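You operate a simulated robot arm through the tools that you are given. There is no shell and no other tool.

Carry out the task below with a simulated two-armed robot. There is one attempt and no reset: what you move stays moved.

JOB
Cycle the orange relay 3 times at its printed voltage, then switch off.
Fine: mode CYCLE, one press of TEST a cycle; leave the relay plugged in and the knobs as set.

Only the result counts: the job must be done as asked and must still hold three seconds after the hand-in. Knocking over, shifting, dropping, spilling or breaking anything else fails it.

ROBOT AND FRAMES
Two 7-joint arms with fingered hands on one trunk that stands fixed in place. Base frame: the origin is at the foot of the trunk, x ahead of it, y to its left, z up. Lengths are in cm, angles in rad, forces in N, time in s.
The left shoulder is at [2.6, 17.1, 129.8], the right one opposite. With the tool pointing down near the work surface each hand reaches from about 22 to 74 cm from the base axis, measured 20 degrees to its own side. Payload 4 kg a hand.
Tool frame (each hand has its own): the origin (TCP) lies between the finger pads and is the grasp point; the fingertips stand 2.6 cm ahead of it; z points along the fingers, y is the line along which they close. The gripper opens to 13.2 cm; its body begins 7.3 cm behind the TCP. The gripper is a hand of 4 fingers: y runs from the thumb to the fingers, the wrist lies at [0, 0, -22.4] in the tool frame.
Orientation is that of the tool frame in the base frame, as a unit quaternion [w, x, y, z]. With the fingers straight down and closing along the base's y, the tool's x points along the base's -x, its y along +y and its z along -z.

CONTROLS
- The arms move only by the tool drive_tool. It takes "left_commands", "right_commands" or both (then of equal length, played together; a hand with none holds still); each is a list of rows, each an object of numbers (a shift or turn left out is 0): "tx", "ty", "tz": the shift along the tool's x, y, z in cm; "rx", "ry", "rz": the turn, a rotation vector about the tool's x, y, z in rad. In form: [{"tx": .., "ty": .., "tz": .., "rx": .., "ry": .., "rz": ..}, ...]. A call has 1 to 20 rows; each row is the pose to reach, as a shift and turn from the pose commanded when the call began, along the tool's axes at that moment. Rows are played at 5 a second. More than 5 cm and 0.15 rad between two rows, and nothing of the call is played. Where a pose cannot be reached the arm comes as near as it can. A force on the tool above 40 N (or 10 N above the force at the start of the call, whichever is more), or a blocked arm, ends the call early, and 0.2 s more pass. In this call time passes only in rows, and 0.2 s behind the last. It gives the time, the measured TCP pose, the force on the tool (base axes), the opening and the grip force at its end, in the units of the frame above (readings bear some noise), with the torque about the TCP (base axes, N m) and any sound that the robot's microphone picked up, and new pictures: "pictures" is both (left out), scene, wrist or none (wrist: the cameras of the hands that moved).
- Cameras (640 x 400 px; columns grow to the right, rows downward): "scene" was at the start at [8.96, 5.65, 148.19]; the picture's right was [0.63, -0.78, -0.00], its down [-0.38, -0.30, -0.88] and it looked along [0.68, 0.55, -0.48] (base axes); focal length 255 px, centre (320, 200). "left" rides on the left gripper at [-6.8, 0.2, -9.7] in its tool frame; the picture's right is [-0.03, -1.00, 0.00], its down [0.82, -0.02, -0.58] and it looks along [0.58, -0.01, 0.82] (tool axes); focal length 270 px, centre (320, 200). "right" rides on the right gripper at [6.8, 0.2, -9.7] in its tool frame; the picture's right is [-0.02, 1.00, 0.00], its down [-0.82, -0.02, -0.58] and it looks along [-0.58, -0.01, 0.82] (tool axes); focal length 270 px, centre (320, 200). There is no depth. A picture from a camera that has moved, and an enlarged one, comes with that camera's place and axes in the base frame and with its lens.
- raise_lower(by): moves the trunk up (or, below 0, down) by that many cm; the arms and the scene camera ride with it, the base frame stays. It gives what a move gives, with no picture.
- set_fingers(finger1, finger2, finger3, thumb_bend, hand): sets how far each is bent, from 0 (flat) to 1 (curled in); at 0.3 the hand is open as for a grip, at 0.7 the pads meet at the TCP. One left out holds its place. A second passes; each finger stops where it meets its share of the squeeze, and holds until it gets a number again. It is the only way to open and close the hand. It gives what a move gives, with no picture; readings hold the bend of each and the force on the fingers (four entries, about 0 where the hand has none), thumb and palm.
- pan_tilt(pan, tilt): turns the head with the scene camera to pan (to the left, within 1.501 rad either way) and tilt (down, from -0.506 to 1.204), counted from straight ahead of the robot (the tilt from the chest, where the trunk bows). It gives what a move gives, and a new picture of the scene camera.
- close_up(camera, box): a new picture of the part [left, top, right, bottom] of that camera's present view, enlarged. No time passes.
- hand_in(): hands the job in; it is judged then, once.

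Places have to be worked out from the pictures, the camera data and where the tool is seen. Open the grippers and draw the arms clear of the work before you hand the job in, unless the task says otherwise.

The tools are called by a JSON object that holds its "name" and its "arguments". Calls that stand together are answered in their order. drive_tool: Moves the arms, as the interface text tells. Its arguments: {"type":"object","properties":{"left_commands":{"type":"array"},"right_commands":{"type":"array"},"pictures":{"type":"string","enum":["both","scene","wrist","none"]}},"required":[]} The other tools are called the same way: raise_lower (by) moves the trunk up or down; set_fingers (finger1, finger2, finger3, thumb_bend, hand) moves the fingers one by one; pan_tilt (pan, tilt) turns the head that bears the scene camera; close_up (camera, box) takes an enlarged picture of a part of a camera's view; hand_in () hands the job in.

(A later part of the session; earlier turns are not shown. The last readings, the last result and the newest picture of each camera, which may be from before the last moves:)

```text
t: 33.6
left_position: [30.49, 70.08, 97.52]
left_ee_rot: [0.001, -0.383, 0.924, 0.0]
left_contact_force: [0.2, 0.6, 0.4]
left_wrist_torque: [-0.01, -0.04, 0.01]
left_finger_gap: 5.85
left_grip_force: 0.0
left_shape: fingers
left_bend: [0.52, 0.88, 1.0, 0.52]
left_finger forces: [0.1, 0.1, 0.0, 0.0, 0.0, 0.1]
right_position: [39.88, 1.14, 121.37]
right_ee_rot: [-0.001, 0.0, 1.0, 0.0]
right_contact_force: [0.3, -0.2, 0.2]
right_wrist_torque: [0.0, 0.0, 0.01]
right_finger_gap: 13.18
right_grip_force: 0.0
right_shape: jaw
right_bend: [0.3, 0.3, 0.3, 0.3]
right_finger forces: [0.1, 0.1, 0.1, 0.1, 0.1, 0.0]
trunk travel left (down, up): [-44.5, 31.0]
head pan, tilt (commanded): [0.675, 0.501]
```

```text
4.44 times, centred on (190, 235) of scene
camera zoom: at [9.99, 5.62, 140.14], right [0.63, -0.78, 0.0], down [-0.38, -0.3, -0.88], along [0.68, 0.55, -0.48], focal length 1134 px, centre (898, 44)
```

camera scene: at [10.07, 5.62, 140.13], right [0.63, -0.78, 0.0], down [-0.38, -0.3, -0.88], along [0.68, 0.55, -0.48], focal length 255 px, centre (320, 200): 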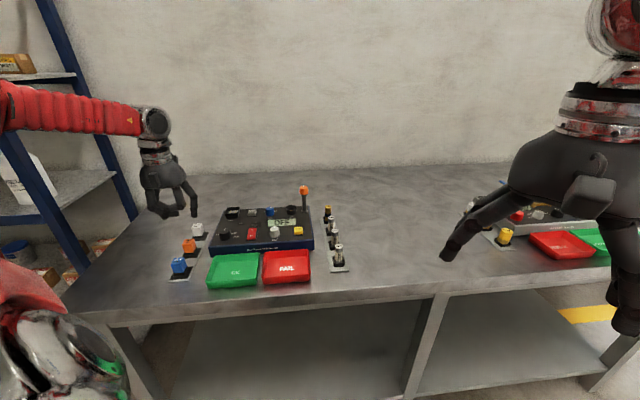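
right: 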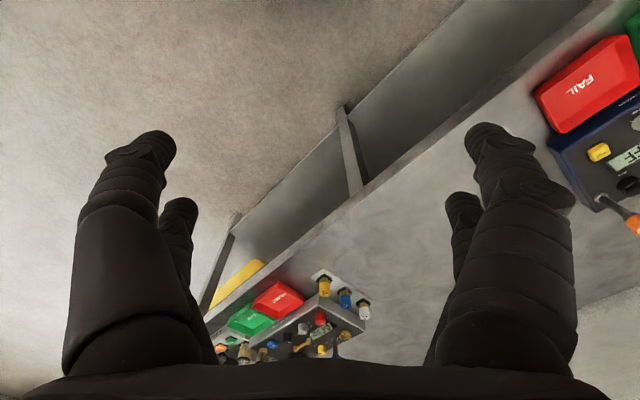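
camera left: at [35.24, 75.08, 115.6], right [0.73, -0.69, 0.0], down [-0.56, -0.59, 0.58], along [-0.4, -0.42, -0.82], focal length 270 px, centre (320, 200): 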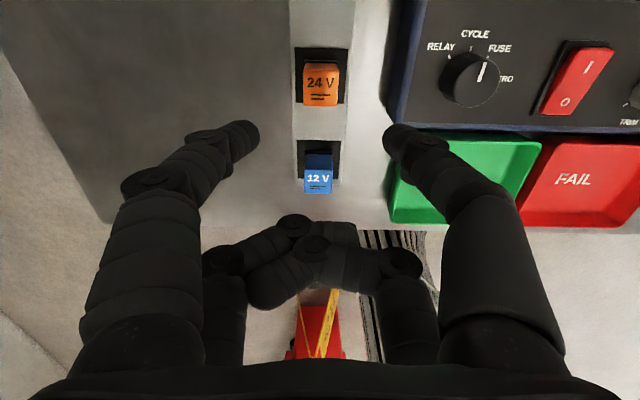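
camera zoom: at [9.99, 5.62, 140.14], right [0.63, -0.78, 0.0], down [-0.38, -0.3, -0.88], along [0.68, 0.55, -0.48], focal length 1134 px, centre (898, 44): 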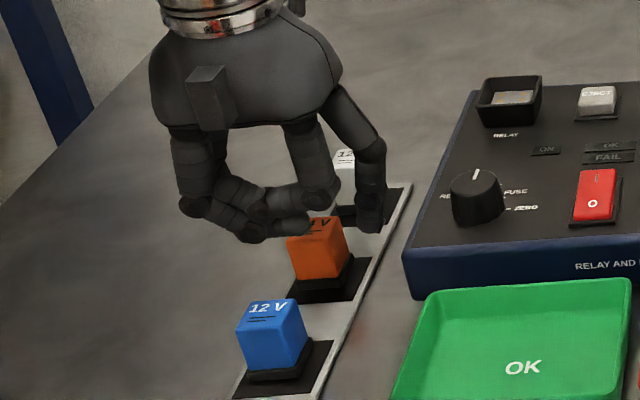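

Well centred. I lower 1.4 cm and pinch the relay.

{"name": "drive_tool", "arguments": {"left_commands": [{"tz": 0.7}, {"tz": 1.4}, {"tz": 1.4}], "pictures": "none"}}

{"name": "set_fingers", "arguments": {"hand": "left", "finger1": 0.75, "thumb_bend": 0.75}}

{"name": "close_up", "arguments": {"camera": "left", "box": [200, 60, 440, 210]}}

{"name": "close_up", "arguments": {"camera": "scene", "box": [140, 190, 240, 280]}}

```text
t: 34.4
left_position: [30.27, 70.15, 96.14]
left_ee_rot: [0.001, -0.383, 0.924, -0.001]
left_contact_force: [0.4, -0.2, 0.0]
left_wrist_torque: [-0.03, -0.03, 0.02]
left_finger_gap: 5.87
left_grip_force: 0.0
left_shape: fingers
left_bend: [0.52, 0.88, 1.0, 0.52]
left_finger forces: [0.1, 0.1, 0.1, 0.0, 0.0, 0.0]
right_position: [39.87, 1.11, 121.33]
right_ee_rot: [-0.001, 0.001, 1.0, 0.0]
right_contact_force: [0.9, -0.3, 0.2]
right_wrist_torque: [-0.05, 0.01, -0.02]
right_finger_gap: 13.19
right_grip_force: 0.1
right_shape: jaw
right_bend: [0.3, 0.3, 0.3, 0.3]
right_finger forces: [0.0, 0.0, 0.1, 0.0, 0.1, 0.0]
trunk travel left (down, up): [-44.5, 31.0]
head pan, tilt (commanded): [0.675, 0.501]
```

```text
t: 35.4
left_position: [30.35, 70.09, 96.11]
left_ee_rot: [-0.001, -0.383, 0.924, 0.0]
left_contact_force: [-0.1, 0.2, 0.2]
left_wrist_torque: [-0.01, -0.05, 0.02]
left_finger_gap: 2.15
left_grip_force: 9.6
left_shape: fingers
left_bend: [0.63, 0.88, 1.0, 0.68]
left_finger forces: [10.1, 0.1, 0.0, 0.1, 10.0, 0.1]
right_position: [39.92, 1.18, 121.27]
right_ee_rot: [-0.001, 0.0, 1.0, 0.0]
right_contact_force: [0.0, -0.4, 0.9]
right_wrist_torque: [0.03, -0.01, -0.03]
right_finger_gap: 13.19
right_grip_force: 0.0
right_shape: jaw
right_bend: [0.3, 0.3, 0.3, 0.3]
right_finger forces: [0.1, 0.1, 0.1, 0.0, 0.0, 0.0]
trunk travel left (down, up): [-44.5, 31.0]
head pan, tilt (commanded): [0.675, 0.501]
```

```text
2.67 times, centred on (320, 135) of left
camera zoom: at [35.23, 75.21, 105.74], right [0.72, -0.69, 0.0], down [-0.56, -0.59, 0.58], along [-0.4, -0.42, -0.82], focal length 721 px, centre (320, 373)
```

zoom: 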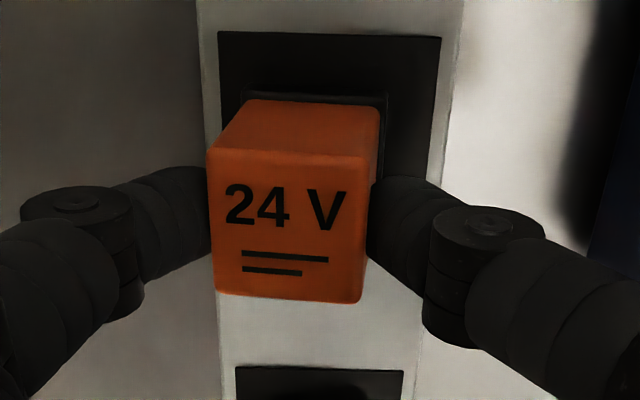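

```text
4.44 times, centred on (190, 235) of scene
camera zoom: at [10.02, 5.66, 140.14], right [0.63, -0.78, 0.0], down [-0.38, -0.3, -0.88], along [0.68, 0.55, -0.48], focal length 1134 px, centre (898, 44)
```

zoom: 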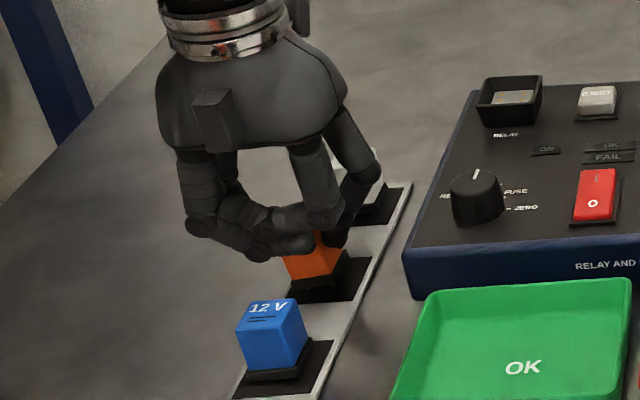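

The thumb pushed farther than finger1 and tilted the relay slightly in its holder. I reopen a little to let it settle upright and will re-close with limited, symmetric bends.

{"name": "set_fingers", "arguments": {"hand": "left", "finger1": 0.57, "thumb_bend": 0.57}}

{"name": "close_up", "arguments": {"camera": "left", "box": [200, 60, 440, 210]}}

```text
t: 36.4
left_position: [30.36, 70.17, 96.2]
left_ee_rot: [0.0, -0.383, 0.924, 0.0]
left_contact_force: [0.5, 0.0, 0.1]
left_wrist_torque: [-0.03, -0.01, 0.0]
left_finger_gap: 4.52
left_grip_force: 0.1
left_shape: fingers
left_bend: [0.56, 0.88, 1.0, 0.56]
left_finger forces: [0.1, 0.0, 0.0, 0.0, 0.1, 0.0]
right_position: [39.88, 1.17, 121.46]
right_ee_rot: [-0.001, 0.0, 1.0, 0.0]
right_contact_force: [-0.1, 1.1, 0.6]
right_wrist_torque: [0.0, -0.01, 0.0]
right_finger_gap: 13.19
right_grip_force: 0.0
right_shape: jaw
right_bend: [0.3, 0.3, 0.3, 0.3]
right_finger forces: [0.0, 0.0, 0.1, 0.0, 0.0, 0.1]
trunk travel left (down, up): [-44.5, 31.0]
head pan, tilt (commanded): [0.675, 0.501]
```

```text
2.67 times, centred on (320, 135) of left
camera zoom: at [35.24, 75.2, 105.76], right [0.72, -0.69, 0.0], down [-0.56, -0.59, 0.58], along [-0.4, -0.42, -0.82], focal length 721 px, centre (320, 373)
```

zoom: 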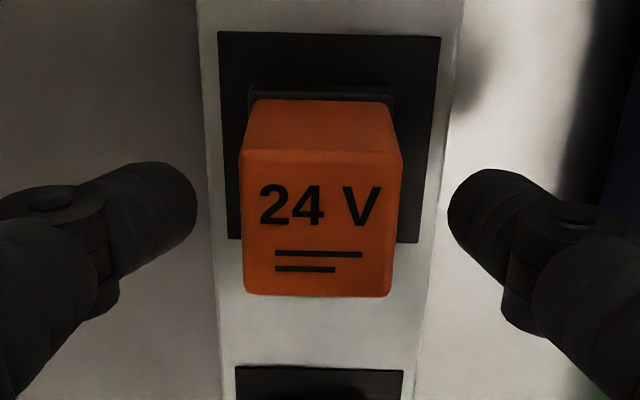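

The relay is upright and centred again. I close symmetrically in small steps.

{"name": "set_fingers", "arguments": {"hand": "left", "finger1": 0.645, "thumb_bend": 0.645}}

{"name": "close_up", "arguments": {"camera": "left", "box": [200, 60, 440, 210]}}

```text
t: 37.4
left_position: [30.45, 70.19, 96.06]
left_ee_rot: [0.0, -0.383, 0.924, 0.0]
left_contact_force: [-0.1, 0.0, -0.5]
left_wrist_torque: [0.01, -0.02, -0.02]
left_finger_gap: 2.46
left_grip_force: 1.6
left_shape: fingers
left_bend: [0.62, 0.88, 1.0, 0.63]
left_finger forces: [1.3, 0.0, 0.1, 0.2, 1.2, 0.1]
right_position: [39.81, 1.11, 121.34]
right_ee_rot: [-0.001, 0.0, 1.0, 0.0]
right_contact_force: [-0.9, 0.3, 0.5]
right_wrist_torque: [-0.04, 0.0, -0.01]
right_finger_gap: 13.19
right_grip_force: 0.0
right_shape: jaw
right_bend: [0.3, 0.3, 0.3, 0.3]
right_finger forces: [0.1, 0.0, 0.1, 0.0, 0.0, 0.0]
trunk travel left (down, up): [-44.5, 31.0]
head pan, tilt (commanded): [0.675, 0.501]
```

```text
2.67 times, centred on (320, 135) of left
camera zoom: at [35.24, 75.2, 105.75], right [0.72, -0.69, 0.0], down [-0.56, -0.59, 0.58], along [-0.4, -0.42, -0.82], focal length 721 px, centre (320, 373)
```

zoom: 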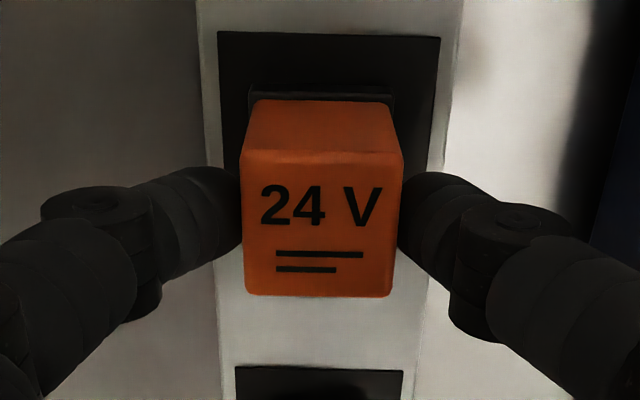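

Symmetric contact now (bends .62/.63). I raise the squeeze with a bit more command on the softer finger1.

{"name": "set_fingers", "arguments": {"hand": "left", "finger1": 0.72, "thumb_bend": 0.685}}

{"name": "close_up", "arguments": {"camera": "left", "box": [200, 60, 440, 210]}}

```text
t: 38.4
left_position: [30.45, 70.14, 96.05]
left_ee_rot: [0.0, -0.383, 0.924, 0.0]
left_contact_force: [1.2, 0.6, -0.2]
left_wrist_torque: [0.01, 0.03, -0.04]
left_finger_gap: 2.24
left_grip_force: 6.0
left_shape: fingers
left_bend: [0.67, 0.88, 1.0, 0.65]
left_finger forces: [6.7, 0.1, 0.0, 0.0, 6.8, 0.0]
right_position: [39.86, 1.22, 121.4]
right_ee_rot: [-0.002, 0.0, 1.0, 0.0]
right_contact_force: [-0.1, 0.3, 0.2]
right_wrist_torque: [0.01, -0.03, -0.01]
right_finger_gap: 13.21
right_grip_force: 0.1
right_shape: jaw
right_bend: [0.3, 0.3, 0.3, 0.3]
right_finger forces: [0.0, 0.0, 0.0, 0.0, 0.0, 0.1]
trunk travel left (down, up): [-44.5, 31.0]
head pan, tilt (commanded): [0.675, 0.501]
```

```text
2.67 times, centred on (320, 135) of left
camera zoom: at [35.24, 75.2, 105.75], right [0.72, -0.69, 0.0], down [-0.56, -0.59, 0.58], along [-0.4, -0.42, -0.82], focal length 721 px, centre (320, 373)
```

zoom: 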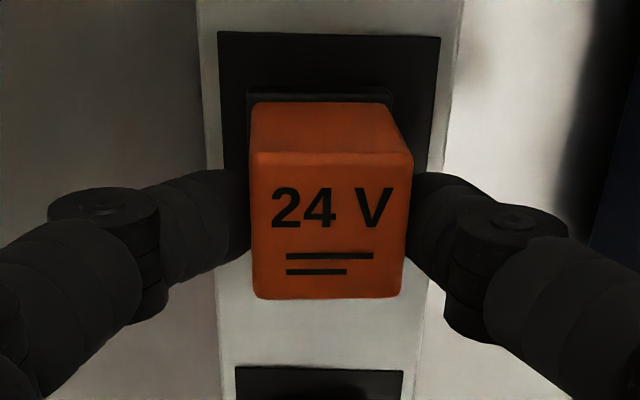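

Slightly biased to the other side; I fine-tune to .71/.697.

{"name": "set_fingers", "arguments": {"hand": "left", "finger1": 0.708, "thumb_bend": 0.695}}

{"name": "close_up", "arguments": {"camera": "left", "box": [200, 60, 440, 210]}}

```text
t: 39.4
left_position: [30.34, 70.12, 96.12]
left_ee_rot: [0.0, -0.382, 0.924, 0.0]
left_contact_force: [0.1, -0.8, 0.9]
left_wrist_torque: [-0.02, -0.01, 0.0]
left_finger_gap: 2.24
left_grip_force: 5.6
left_shape: fingers
left_bend: [0.64, 0.88, 1.0, 0.66]
left_finger forces: [6.0, 0.0, 0.0, 0.0, 5.9, 0.0]
right_position: [39.92, 1.23, 121.23]
right_ee_rot: [-0.001, 0.001, 1.0, 0.0]
right_contact_force: [-0.2, -0.1, -0.4]
right_wrist_torque: [-0.01, 0.06, -0.06]
right_finger_gap: 13.16
right_grip_force: 0.0
right_shape: jaw
right_bend: [0.3, 0.3, 0.3, 0.3]
right_finger forces: [0.1, 0.1, 0.0, 0.0, 0.0, 0.0]
trunk travel left (down, up): [-44.5, 31.0]
head pan, tilt (commanded): [0.675, 0.501]
```

```text
2.67 times, centred on (320, 135) of left
camera zoom: at [35.24, 75.2, 105.75], right [0.72, -0.69, 0.0], down [-0.56, -0.59, 0.58], along [-0.4, -0.42, -0.82], focal length 721 px, centre (320, 373)
```

zoom: 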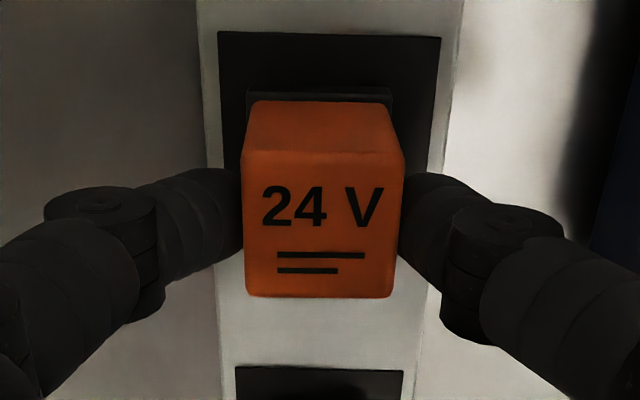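

Upright and held with ~6 N. I lift slowly.

{"name": "drive_tool", "arguments": {"left_commands": [{"tz": -0.5}, {"tz": -1}, {"tz": -2}, {"tz": -3.5}, {"tz": -5.5}, {"tz": -8}, {"tz": -10}, {"tz": -10}], "pictures": "both"}}

{"name": "close_up", "arguments": {"camera": "left", "box": [200, 60, 440, 210]}}

{"name": "close_up", "arguments": {"camera": "scene", "box": [130, 160, 230, 250]}}

```text
t: 41.2
left_position: [30.4, 70.11, 106.19]
left_ee_rot: [0.0, -0.382, 0.924, 0.0]
left_contact_force: [-0.8, 0.0, -0.4]
left_wrist_torque: [-0.01, 0.02, 0.0]
left_finger_gap: 2.25
left_grip_force: 4.9
left_shape: fingers
left_bend: [0.64, 0.88, 1.0, 0.66]
left_finger forces: [5.9, 0.0, 0.0, 0.0, 5.9, 0.0]
right_position: [39.85, 1.12, 121.28]
right_ee_rot: [-0.001, 0.0, 1.0, 0.0]
right_contact_force: [0.2, 0.8, 0.3]
right_wrist_torque: [-0.01, -0.01, 0.01]
right_finger_gap: 13.18
right_grip_force: 0.1
right_shape: jaw
right_bend: [0.3, 0.3, 0.3, 0.3]
right_finger forces: [0.0, 0.0, 0.0, 0.0, 0.0, 0.1]
trunk travel left (down, up): [-44.5, 31.0]
head pan, tilt (commanded): [0.675, 0.501]
camera scene: at [10.03, 5.67, 140.13], right [0.63, -0.78, 0.0], down [-0.38, -0.3, -0.88], along [0.68, 0.55, -0.48], focal length 255 px, centre (320, 200)
camera left: at [35.28, 75.24, 115.79], right [0.72, -0.69, 0.0], down [-0.56, -0.59, 0.58], along [-0.4, -0.42, -0.82], focal length 270 px, centre (320, 200)
```

scene: 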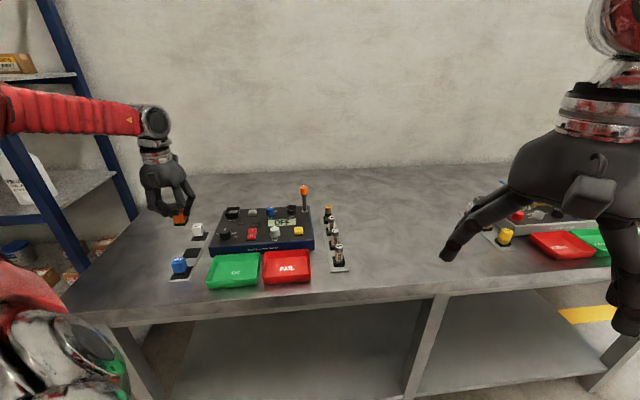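
left: 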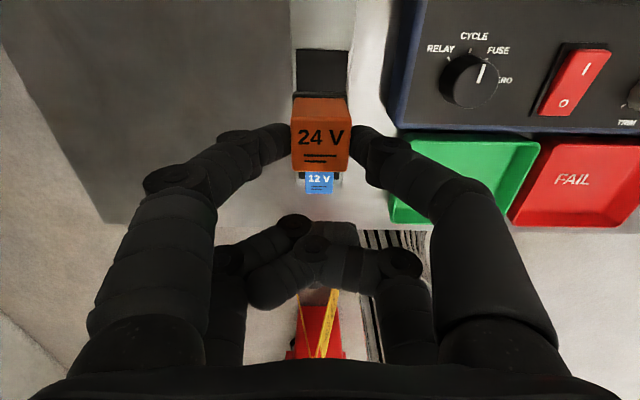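

```text
2.67 times, centred on (320, 135) of left
camera zoom: at [35.28, 75.24, 115.79], right [0.72, -0.69, 0.0], down [-0.56, -0.59, 0.58], along [-0.4, -0.42, -0.82], focal length 721 px, centre (320, 373)
```

zoom: 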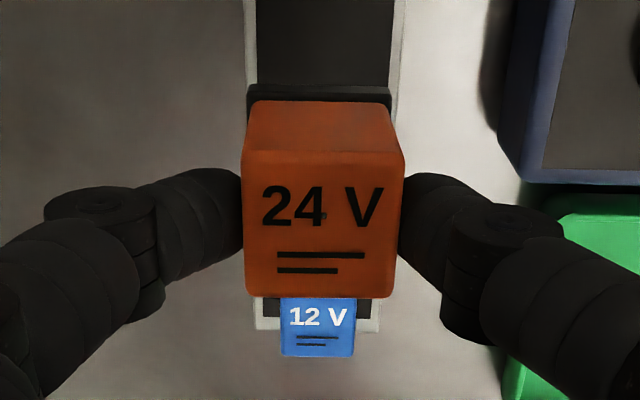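

```text
4.44 times, centred on (180, 205) of scene
camera zoom: at [10.03, 5.67, 140.13], right [0.63, -0.78, 0.0], down [-0.38, -0.3, -0.88], along [0.68, 0.55, -0.48], focal length 1134 px, centre (942, 178)
```

zoom: 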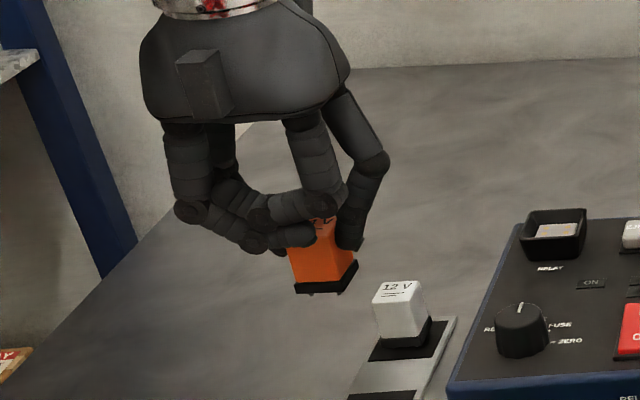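

The relay is lifted cleanly (black flange is its base). I carry it above the tester's RELAY socket at ≈(48.2, 73.5).

{"name": "drive_tool", "arguments": {"left_commands": [{"tx": -1.6, "ty": -1.3}, {"tx": -3.4, "ty": -2.7}, {"tx": -5.3, "ty": -4.2}, {"tx": -7.2, "ty": -5.7}, {"tx": -9.1, "ty": -7.3}, {"tx": -11, "ty": -8.8}, {"tx": -12.2, "ty": -9.75}, {"tx": -12.74, "ty": -10.18}, {"tx": -12.74, "ty": -10.18}], "pictures": "both"}}

{"name": "close_up", "arguments": {"camera": "left", "box": [200, 30, 440, 180]}}

{"name": "close_up", "arguments": {"camera": "scene", "box": [200, 150, 270, 230]}}

```text
t: 43.2
left_position: [46.7, 72.0, 106.06]
left_ee_rot: [0.0, -0.382, 0.924, 0.0]
left_contact_force: [-0.5, 0.1, -0.6]
left_wrist_torque: [-0.02, 0.0, 0.01]
left_finger_gap: 2.22
left_grip_force: 5.9
left_shape: fingers
left_bend: [0.64, 0.88, 1.0, 0.66]
left_finger forces: [5.8, 0.1, 0.1, 0.1, 5.8, 0.0]
right_position: [39.86, 1.14, 121.22]
right_ee_rot: [-0.001, 0.0, 1.0, 0.0]
right_contact_force: [0.3, -0.3, 0.8]
right_wrist_torque: [0.0, -0.01, -0.01]
right_finger_gap: 13.18
right_grip_force: 0.0
right_shape: jaw
right_bend: [0.3, 0.3, 0.3, 0.3]
right_finger forces: [0.0, 0.0, 0.1, 0.0, 0.0, 0.0]
trunk travel left (down, up): [-44.5, 31.0]
head pan, tilt (commanded): [0.675, 0.501]
camera scene: at [10.03, 5.66, 140.14], right [0.63, -0.78, 0.0], down [-0.38, -0.3, -0.88], along [0.68, 0.55, -0.48], focal length 255 px, centre (320, 200)
camera left: at [51.46, 77.04, 115.69], right [0.72, -0.69, 0.0], down [-0.56, -0.59, 0.58], along [-0.4, -0.42, -0.82], focal length 270 px, centre (320, 200)
```

scene: 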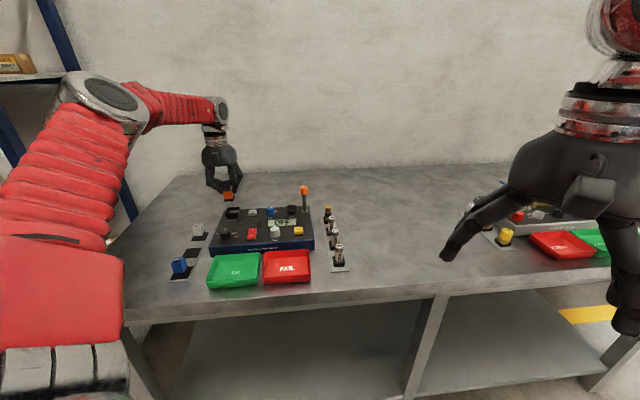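
left: 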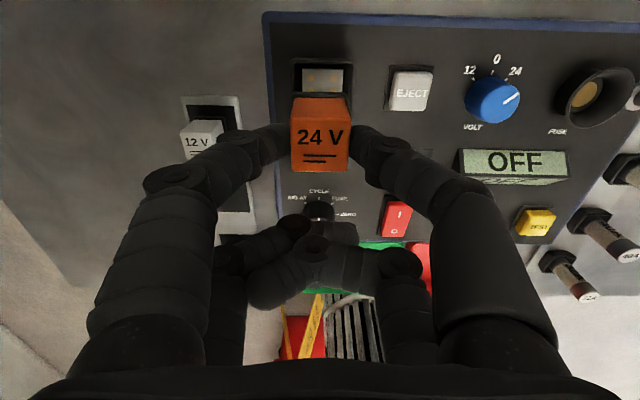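

```text
2.67 times, centred on (320, 105) of left
camera zoom: at [51.46, 77.04, 115.69], right [0.72, -0.69, 0.0], down [-0.56, -0.59, 0.58], along [-0.4, -0.42, -0.82], focal length 721 px, centre (320, 453)
```

zoom: 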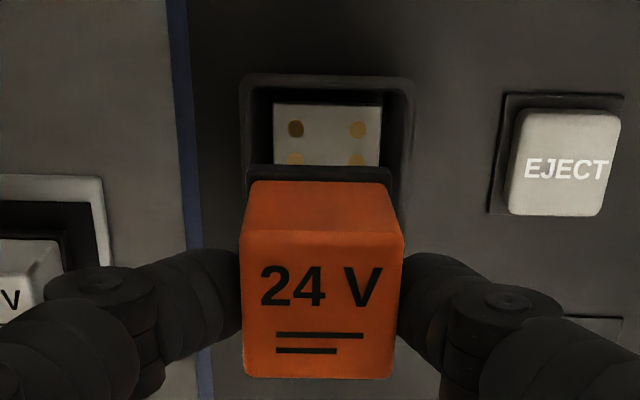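

```text
5.00 times, centred on (235, 190) of scene
camera zoom: at [10.03, 5.66, 140.14], right [0.63, -0.78, 0.0], down [-0.38, -0.3, -0.88], along [0.68, 0.55, -0.48], focal length 1275 px, centre (745, 250)
```

zoom: 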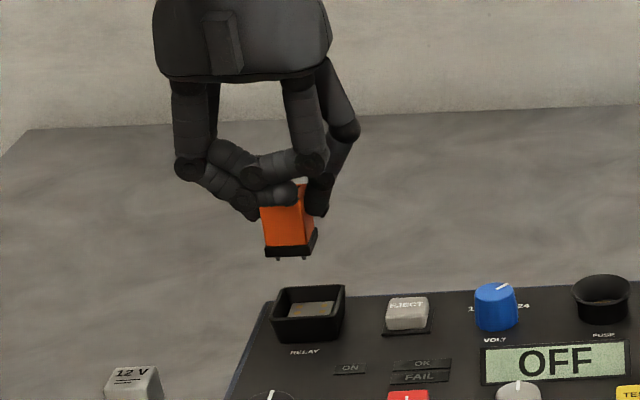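

Relay (48.13, 73.50) and socket (48.20, 73.46) agree to ~0.1 cm. I check the relay's tilt with closer zooms before lowering.

{"name": "close_up", "arguments": {"camera": "scene", "box": [215, 175, 255, 225]}}

{"name": "close_up", "arguments": {"camera": "left", "box": [270, 50, 370, 180]}}

```text
8.00 times, centred on (235, 200) of scene
camera zoom: at [10.03, 5.66, 140.14], right [0.63, -0.78, 0.0], down [-0.38, -0.3, -0.88], along [0.68, 0.55, -0.48], focal length 2041 px, centre (1000, 200)
```

zoom: 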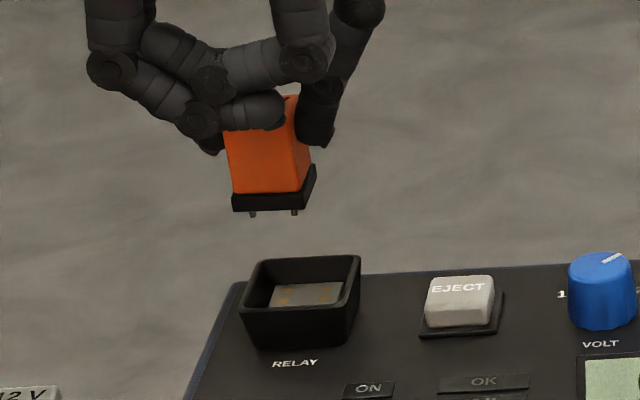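

```text
3.08 times, centred on (320, 115) of left
camera zoom: at [51.46, 77.04, 115.69], right [0.72, -0.69, 0.0], down [-0.56, -0.59, 0.58], along [-0.4, -0.42, -0.82], focal length 832 px, centre (320, 462)
```

zoom: 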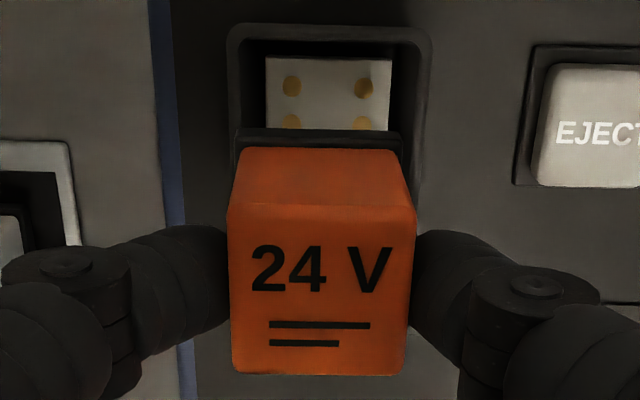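

Upright and aligned. I lower until the pins are just above the rim, with a 0.08 cm sideways correction.

{"name": "drive_tool", "arguments": {"left_commands": [{"ty": -0.08, "tz": 1.2}, {"ty": -0.08, "tz": 2.5}, {"ty": -0.08, "tz": 3.5}, {"ty": -0.08, "tz": 3.5}], "pictures": "none"}}

{"name": "close_up", "arguments": {"camera": "left", "box": [240, 50, 400, 180]}}

{"name": "close_up", "arguments": {"camera": "scene", "box": [215, 175, 255, 225]}}

```text
t: 44.2
left_position: [46.66, 71.9, 102.64]
left_ee_rot: [0.0, -0.383, 0.924, 0.0]
left_contact_force: [0.2, 1.0, 0.5]
left_wrist_torque: [-0.01, 0.02, 0.02]
left_finger_gap: 2.21
left_grip_force: 6.0
left_shape: fingers
left_bend: [0.64, 0.88, 1.0, 0.66]
left_finger forces: [5.8, 0.0, 0.0, 0.1, 5.8, 0.0]
right_position: [39.87, 1.12, 121.28]
right_ee_rot: [-0.001, -0.001, 1.0, 0.0]
right_contact_force: [0.9, -0.4, 0.8]
right_wrist_torque: [-0.01, 0.02, 0.0]
right_finger_gap: 13.18
right_grip_force: 0.1
right_shape: jaw
right_bend: [0.3, 0.3, 0.3, 0.3]
right_finger forces: [0.0, 0.0, 0.0, 0.0, 0.1, 0.0]
trunk travel left (down, up): [-44.5, 31.0]
head pan, tilt (commanded): [0.675, 0.501]
```

```text
3.08 times, centred on (320, 115) of left
camera zoom: at [51.53, 77.0, 112.21], right [0.72, -0.69, 0.0], down [-0.56, -0.59, 0.58], along [-0.4, -0.42, -0.82], focal length 832 px, centre (320, 462)
```

zoom: 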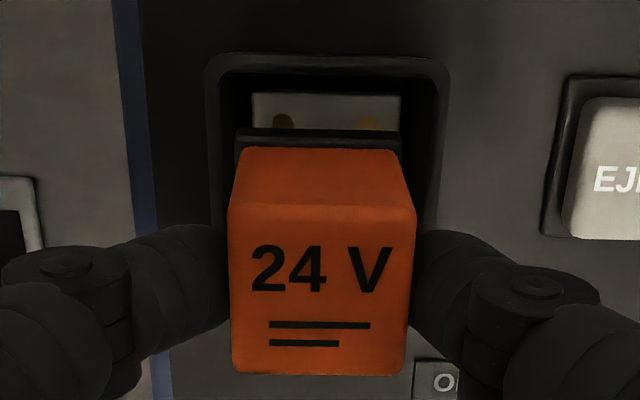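

```text
8.00 times, centred on (235, 200) of scene
camera zoom: at [10.04, 5.65, 140.14], right [0.63, -0.78, 0.0], down [-0.38, -0.3, -0.88], along [0.68, 0.55, -0.48], focal length 2041 px, centre (1000, 200)
```

zoom: 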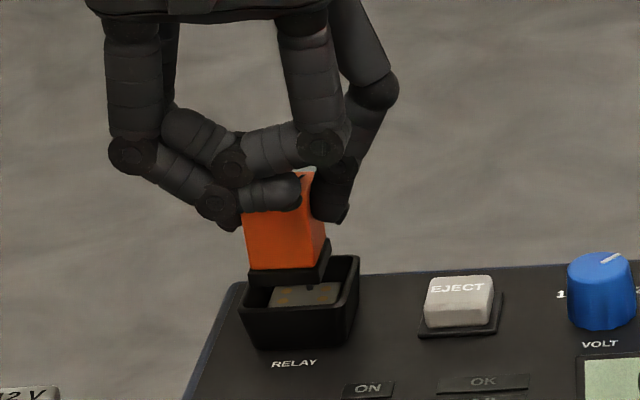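

Socket centre is ~0.11 cm further right of the relay; I correct it and lower into the funnel, watching force.

{"name": "drive_tool", "arguments": {"left_commands": [{"ty": -0.11}, {"ty": -0.11, "tz": 0.6}, {"ty": -0.11, "tz": 1.2}, {"ty": -0.11, "tz": 1.8}, {"ty": -0.11, "tz": 2.2}, {"ty": -0.11, "tz": 2.2}], "pictures": "none"}}

{"name": "close_up", "arguments": {"camera": "left", "box": [240, 50, 400, 180]}}

{"name": "close_up", "arguments": {"camera": "scene", "box": [215, 175, 255, 225]}}

```text
t: 45.6
left_position: [46.67, 71.74, 100.47]
left_ee_rot: [0.001, -0.383, 0.924, 0.001]
left_contact_force: [-0.8, 1.0, 10.2]
left_wrist_torque: [0.17, -0.12, 0.05]
left_finger_gap: 2.21
left_grip_force: 7.8
left_shape: fingers
left_bend: [0.65, 0.88, 1.0, 0.67]
left_finger forces: [8.0, 0.0, 0.0, 0.0, 7.0, 0.0]
right_position: [39.76, 1.06, 121.48]
right_ee_rot: [0.0, 0.0, 1.0, 0.0]
right_contact_force: [-0.5, 0.1, 0.5]
right_wrist_torque: [0.03, 0.04, 0.01]
right_finger_gap: 13.18
right_grip_force: 0.1
right_shape: jaw
right_bend: [0.3, 0.3, 0.3, 0.3]
right_finger forces: [0.0, 0.1, 0.0, 0.0, 0.0, 0.0]
trunk travel left (down, up): [-44.5, 31.0]
head pan, tilt (commanded): [0.675, 0.501]
```

```text
3.08 times, centred on (320, 115) of left
camera zoom: at [51.57, 76.8, 110.22], right [0.72, -0.69, 0.0], down [-0.56, -0.59, 0.58], along [-0.4, -0.42, -0.82], focal length 832 px, centre (320, 462)
```

zoom: 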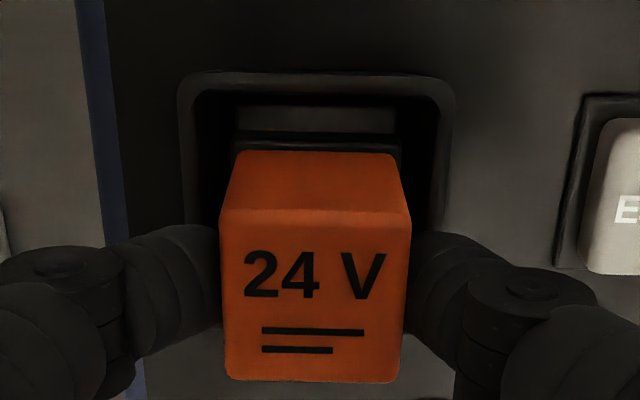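

```text
8.00 times, centred on (235, 200) of scene
camera zoom: at [9.94, 5.53, 140.16], right [0.63, -0.78, 0.0], down [-0.37, -0.3, -0.88], along [0.68, 0.55, -0.48], focal length 2041 px, centre (1000, 200)
```

zoom: 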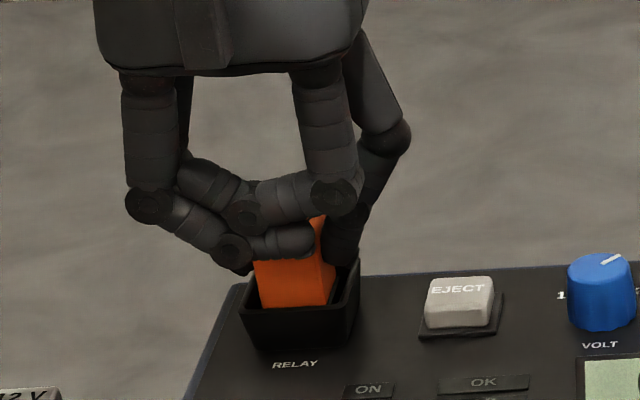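

Contact force ~10 N: pins appear to rest on the contact plate. I zoom in to judge remaining misalignment.

{"name": "close_up", "arguments": {"camera": "left", "box": [280, 65, 370, 125]}}

{"name": "close_up", "arguments": {"camera": "scene", "box": [225, 200, 250, 220]}}

```text
6.67 times, centred on (325, 95) of left
camera zoom: at [51.57, 76.8, 110.22], right [0.72, -0.69, 0.0], down [-0.56, -0.59, 0.58], along [-0.4, -0.42, -0.82], focal length 1802 px, centre (287, 900)
```

zoom: 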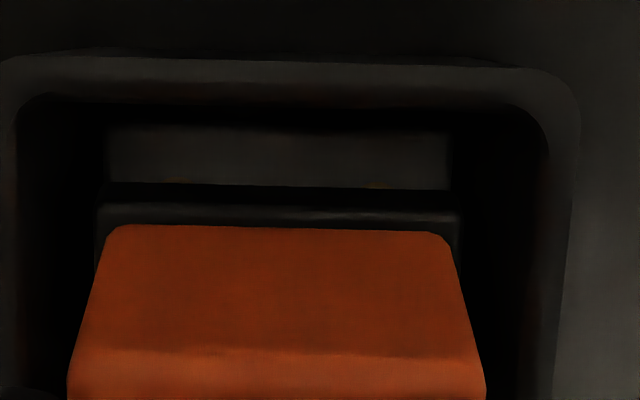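

```text
16.00 times, centred on (238, 210) of scene
camera zoom: at [9.94, 5.53, 140.16], right [0.63, -0.78, 0.0], down [-0.37, -0.3, -0.88], along [0.68, 0.55, -0.48], focal length 4081 px, centre (1640, 40)
```

zoom: 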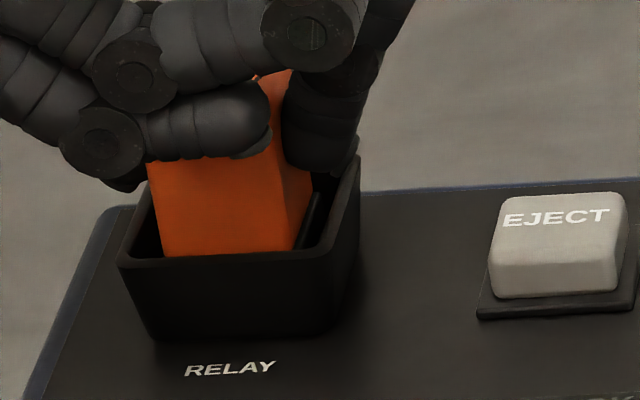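

Laterally aligned, but the relay sits ~0.2 cm too near the robot. I lift 0.6, shift 0.2 cm back (+a), and lower again.

{"name": "drive_tool", "arguments": {"left_commands": [{"tz": -0.4}, {"tz": -0.8}, {"tx": -0.2, "tz": -0.8}, {"tx": -0.2, "tz": -0.8}], "pictures": "none"}}

{"name": "close_up", "arguments": {"camera": "left", "box": [240, 50, 400, 180]}}

```text
t: 46.6
left_position: [46.89, 71.89, 101.21]
left_ee_rot: [-0.001, -0.381, 0.924, -0.001]
left_contact_force: [0.1, 0.0, 0.1]
left_wrist_torque: [-0.03, 0.02, -0.01]
left_finger_gap: 2.22
left_grip_force: 5.5
left_shape: fingers
left_bend: [0.64, 0.88, 1.0, 0.66]
left_finger forces: [5.7, 0.1, 0.1, 0.0, 5.7, 0.0]
right_position: [39.85, 1.11, 121.29]
right_ee_rot: [-0.001, -0.001, 1.0, 0.001]
right_contact_force: [-0.2, -0.3, -0.3]
right_wrist_torque: [0.01, 0.0, 0.01]
right_finger_gap: 13.2
right_grip_force: 0.0
right_shape: jaw
right_bend: [0.3, 0.3, 0.3, 0.3]
right_finger forces: [0.0, 0.1, 0.0, 0.0, 0.1, 0.0]
trunk travel left (down, up): [-44.5, 31.0]
head pan, tilt (commanded): [0.675, 0.501]
```

```text
3.08 times, centred on (320, 115) of left
camera zoom: at [51.73, 77.0, 110.8], right [0.72, -0.69, 0.0], down [-0.56, -0.59, 0.58], along [-0.4, -0.42, -0.82], focal length 832 px, centre (320, 462)
```

zoom: 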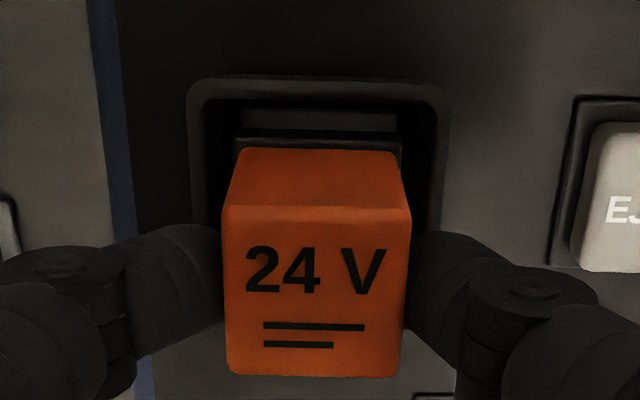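

Relay now at a≈86.15 vs socket 86.0 (some back-deflection expected under load). I nudge slightly and press down in small steps.

{"name": "drive_tool", "arguments": {"left_commands": [{"tx": 0.05, "ty": 0.08}, {"tx": 0.05, "ty": 0.08, "tz": 0.5}, {"tx": 0.05, "ty": 0.08, "tz": 0.8}, {"tx": 0.05, "ty": 0.08, "tz": 1.0}, {"tx": 0.05, "ty": 0.08, "tz": 1.2}, {"tx": 0.05, "ty": 0.08, "tz": 1.2}], "pictures": "none"}}

{"name": "close_up", "arguments": {"camera": "left", "box": [240, 50, 400, 180]}}

{"name": "close_up", "arguments": {"camera": "scene", "box": [225, 195, 255, 220]}}

```text
t: 48.0
left_position: [46.81, 71.86, 100.09]
left_ee_rot: [0.001, -0.383, 0.924, -0.001]
left_contact_force: [0.4, 2.4, 11.2]
left_wrist_torque: [0.18, -0.16, 0.0]
left_finger_gap: 2.2
left_grip_force: 8.0
left_shape: fingers
left_bend: [0.65, 0.88, 1.0, 0.67]
left_finger forces: [8.0, 0.0, 0.0, 0.0, 7.8, 0.0]
right_position: [39.83, 1.04, 121.26]
right_ee_rot: [-0.001, 0.0, 1.0, 0.001]
right_contact_force: [-0.7, -0.1, 0.2]
right_wrist_torque: [0.04, -0.03, 0.01]
right_finger_gap: 13.18
right_grip_force: 0.1
right_shape: jaw
right_bend: [0.3, 0.3, 0.3, 0.3]
right_finger forces: [0.0, 0.0, 0.1, 0.1, 0.0, 0.0]
trunk travel left (down, up): [-44.5, 31.0]
head pan, tilt (commanded): [0.675, 0.501]
```

```text
3.08 times, centred on (320, 115) of left
camera zoom: at [51.61, 76.92, 109.75], right [0.72, -0.69, 0.0], down [-0.56, -0.59, 0.58], along [-0.4, -0.42, -0.82], focal length 832 px, centre (320, 462)
```

zoom: 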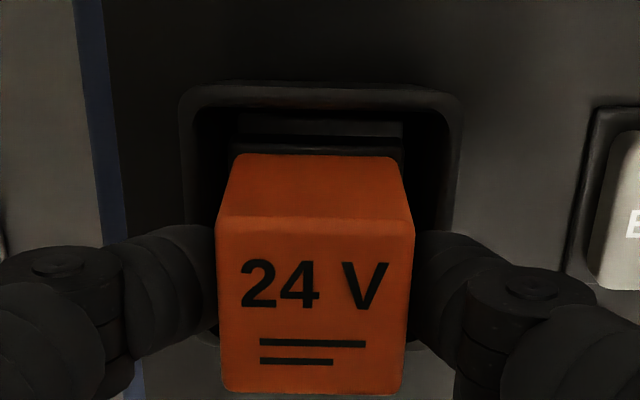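

```text
16.00 times, centred on (240, 208) of scene
camera zoom: at [9.97, 5.55, 140.15], right [0.63, -0.78, 0.0], down [-0.38, -0.3, -0.88], along [0.68, 0.55, -0.48], focal length 4081 px, centre (1600, 80)
```

zoom: 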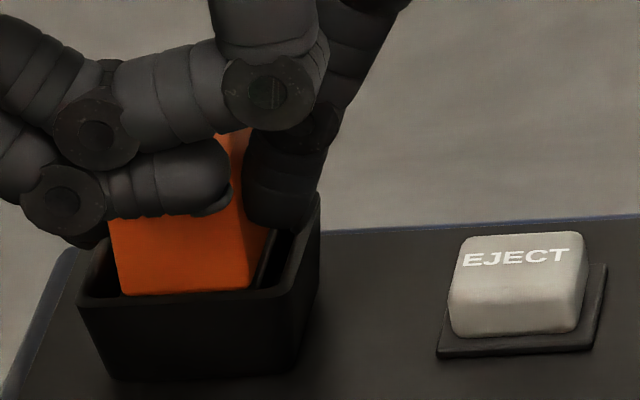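

The relay is slipping up in the pinch at ~11 N, so pins still rest on the plate. I zoom in to find the residual offset.

{"name": "close_up", "arguments": {"camera": "left", "box": [280, 65, 370, 125]}}

{"name": "close_up", "arguments": {"camera": "scene", "box": [228, 205, 248, 218]}}

```text
6.67 times, centred on (325, 95) of left
camera zoom: at [51.61, 76.92, 109.75], right [0.72, -0.69, 0.0], down [-0.56, -0.59, 0.58], along [-0.4, -0.42, -0.82], focal length 1802 px, centre (287, 900)
```

zoom: 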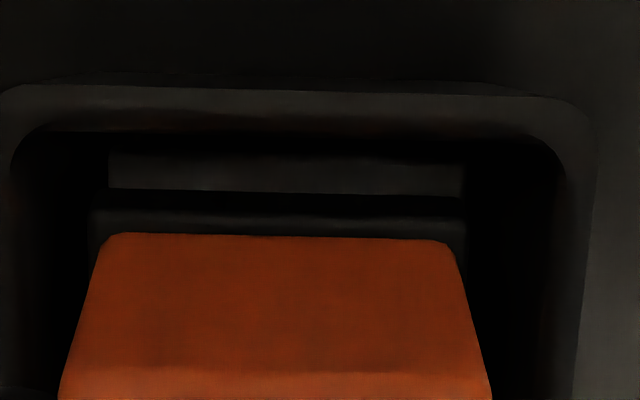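

```text
16.00 times, centred on (238, 212) of scene
camera zoom: at [9.97, 5.55, 140.15], right [0.63, -0.78, 0.0], down [-0.38, -0.3, -0.88], along [0.68, 0.55, -0.48], focal length 4081 px, centre (1632, 16)
```

zoom: 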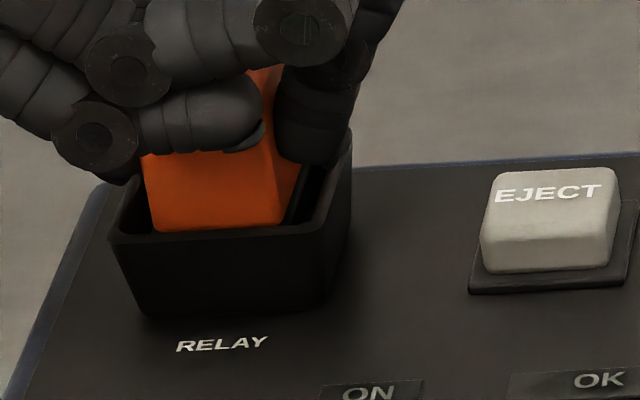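

Flange is ~0.2 cm short in +a and ~0.07 cm left relative to the plate. I unload a bit, slide +a by 0.25 and right 0.07, then press again.

{"name": "drive_tool", "arguments": {"left_commands": [{"tz": -0.4}, {"tx": -0.12, "ty": -0.07, "tz": -0.4}, {"tx": -0.25, "ty": -0.07, "tz": -0.4}, {"tx": -0.25, "ty": -0.07, "tz": -0.1}, {"tx": -0.25, "ty": -0.07, "tz": 0.1}, {"tx": -0.25, "ty": -0.07, "tz": 0.1}], "pictures": "none"}}

{"name": "close_up", "arguments": {"camera": "left", "box": [240, 50, 400, 180]}}

{"name": "close_up", "arguments": {"camera": "left", "box": [280, 65, 370, 125]}}

```text
t: 49.4
left_position: [46.92, 72.02, 100.09]
left_ee_rot: [-0.001, -0.383, 0.924, 0.001]
left_contact_force: [-0.4, 2.0, 10.9]
left_wrist_torque: [0.21, -0.11, 0.02]
left_finger_gap: 2.21
left_grip_force: 7.6
left_shape: fingers
left_bend: [0.65, 0.88, 1.0, 0.67]
left_finger forces: [8.3, 0.1, 0.0, 0.0, 6.8, 0.0]
right_position: [39.88, 1.09, 121.28]
right_ee_rot: [-0.001, 0.0, 1.0, 0.001]
right_contact_force: [-0.1, 0.0, 0.7]
right_wrist_torque: [-0.03, 0.03, 0.02]
right_finger_gap: 13.17
right_grip_force: 0.2
right_shape: jaw
right_bend: [0.3, 0.3, 0.3, 0.3]
right_finger forces: [0.0, 0.1, 0.0, 0.0, 0.0, 0.1]
trunk travel left (down, up): [-44.5, 31.0]
head pan, tilt (commanded): [0.675, 0.501]
```

```text
3.08 times, centred on (320, 115) of left
camera zoom: at [51.81, 77.07, 109.65], right [0.72, -0.69, 0.0], down [-0.56, -0.59, 0.58], along [-0.4, -0.42, -0.82], focal length 832 px, centre (320, 462)
```

zoom: 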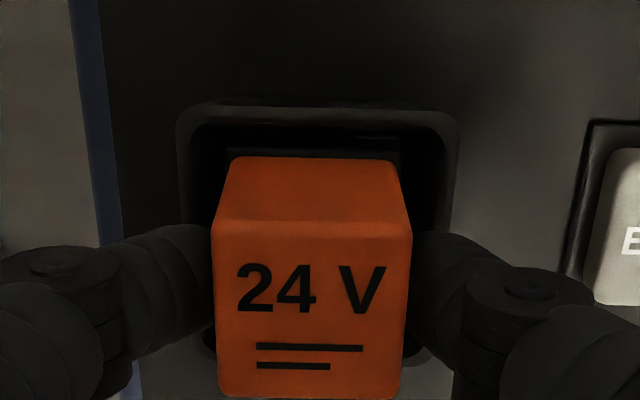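

```text
6.67 times, centred on (325, 95) of left
camera zoom: at [51.81, 77.07, 109.65], right [0.72, -0.69, 0.0], down [-0.56, -0.59, 0.58], along [-0.4, -0.42, -0.82], focal length 1802 px, centre (287, 900)
```

zoom: 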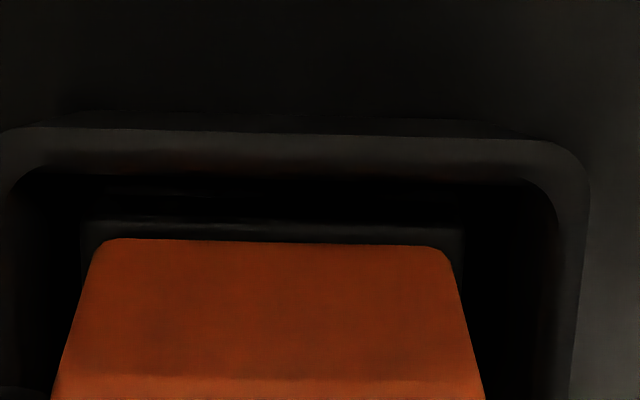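

Plate is now covered but force is still ~11 N at the same height. I check whether the thumb/finger tips are touching the socket rim.

{"name": "close_up", "arguments": {"camera": "scene", "box": [230, 200, 250, 214]}}

{"name": "close_up", "arguments": {"camera": "left", "box": [280, 90, 420, 180]}}

{"name": "close_up", "arguments": {"camera": "left", "box": [220, 90, 360, 180]}}

```text
16.00 times, centred on (240, 207) of scene
camera zoom: at [9.94, 5.56, 140.16], right [0.63, -0.78, 0.0], down [-0.37, -0.3, -0.88], along [0.68, 0.55, -0.48], focal length 4081 px, centre (1600, 88)
```

zoom: 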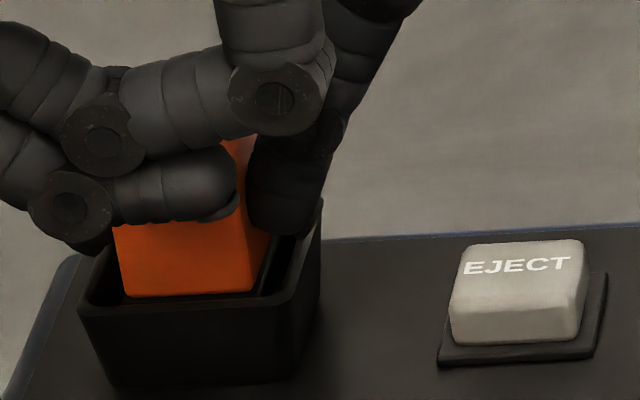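

```text
4.44 times, centred on (350, 135) of left
camera zoom: at [51.81, 77.07, 109.65], right [0.72, -0.69, 0.0], down [-0.56, -0.59, 0.58], along [-0.4, -0.42, -0.82], focal length 1201 px, centre (187, 489)
```

zoom: 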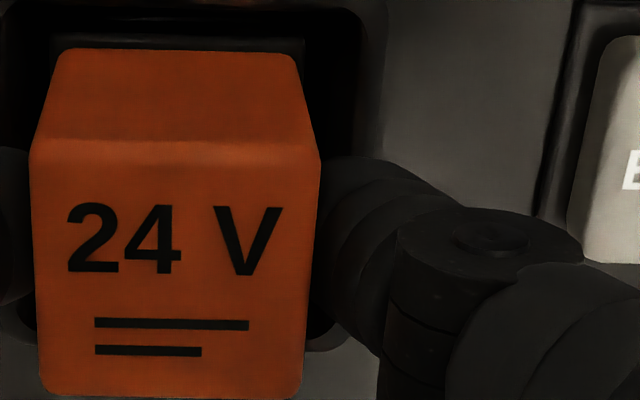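

```text
4.44 times, centred on (290, 135) of left
camera zoom: at [51.81, 77.07, 109.65], right [0.72, -0.69, 0.0], down [-0.56, -0.59, 0.58], along [-0.4, -0.42, -0.82], focal length 1201 px, centre (453, 489)
```

zoom: 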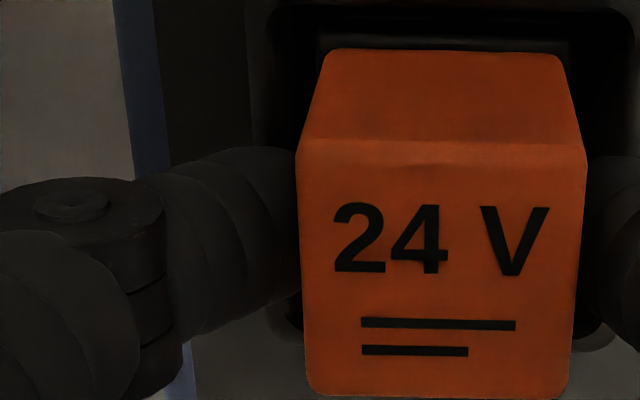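

Tips are very near the rim and the relay is ~0.08 cm off in both directions. I unload, correct by that, and press again.

{"name": "drive_tool", "arguments": {"left_commands": [{"tz": -0.35}, {"tx": 0.08, "ty": -0.08, "tz": -0.35}, {"tx": 0.08, "ty": -0.08, "tz": -0.1}, {"tx": 0.08, "ty": -0.08, "tz": 0.05}, {"tx": 0.08, "ty": -0.08, "tz": 0.05}], "pictures": "none"}}

{"name": "close_up", "arguments": {"camera": "left", "box": [240, 50, 400, 180]}}

{"name": "close_up", "arguments": {"camera": "scene", "box": [230, 200, 250, 214]}}

```text
t: 50.6
left_position: [46.98, 71.96, 99.97]
left_ee_rot: [0.001, -0.383, 0.924, 0.0]
left_contact_force: [-1.7, 2.0, 10.2]
left_wrist_torque: [0.17, -0.07, 0.0]
left_finger_gap: 2.19
left_grip_force: 7.8
left_shape: fingers
left_bend: [0.65, 0.88, 1.0, 0.67]
left_finger forces: [8.3, 0.0, 0.1, 0.0, 6.7, 0.0]
right_position: [39.79, 1.08, 121.37]
right_ee_rot: [0.0, 0.0, 1.0, 0.002]
right_contact_force: [-0.5, 0.7, 0.8]
right_wrist_torque: [0.02, 0.0, 0.0]
right_finger_gap: 13.18
right_grip_force: 0.1
right_shape: jaw
right_bend: [0.3, 0.3, 0.3, 0.3]
right_finger forces: [0.1, 0.1, 0.0, 0.0, 0.1, 0.0]
trunk travel left (down, up): [-44.5, 31.0]
head pan, tilt (commanded): [0.675, 0.501]
```

```text
3.08 times, centred on (320, 115) of left
camera zoom: at [51.83, 76.98, 109.58], right [0.72, -0.69, 0.0], down [-0.56, -0.59, 0.58], along [-0.4, -0.42, -0.82], focal length 832 px, centre (320, 462)
```

zoom: 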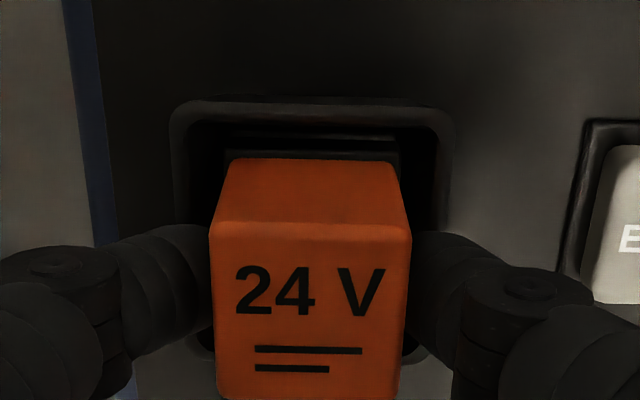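

```text
16.00 times, centred on (240, 207) of scene
camera zoom: at [9.93, 5.55, 140.16], right [0.63, -0.78, 0.0], down [-0.37, -0.3, -0.88], along [0.68, 0.55, -0.48], focal length 4081 px, centre (1600, 88)
```

zoom: 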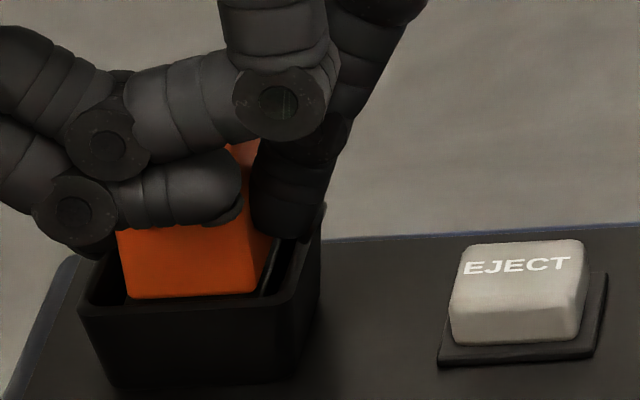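

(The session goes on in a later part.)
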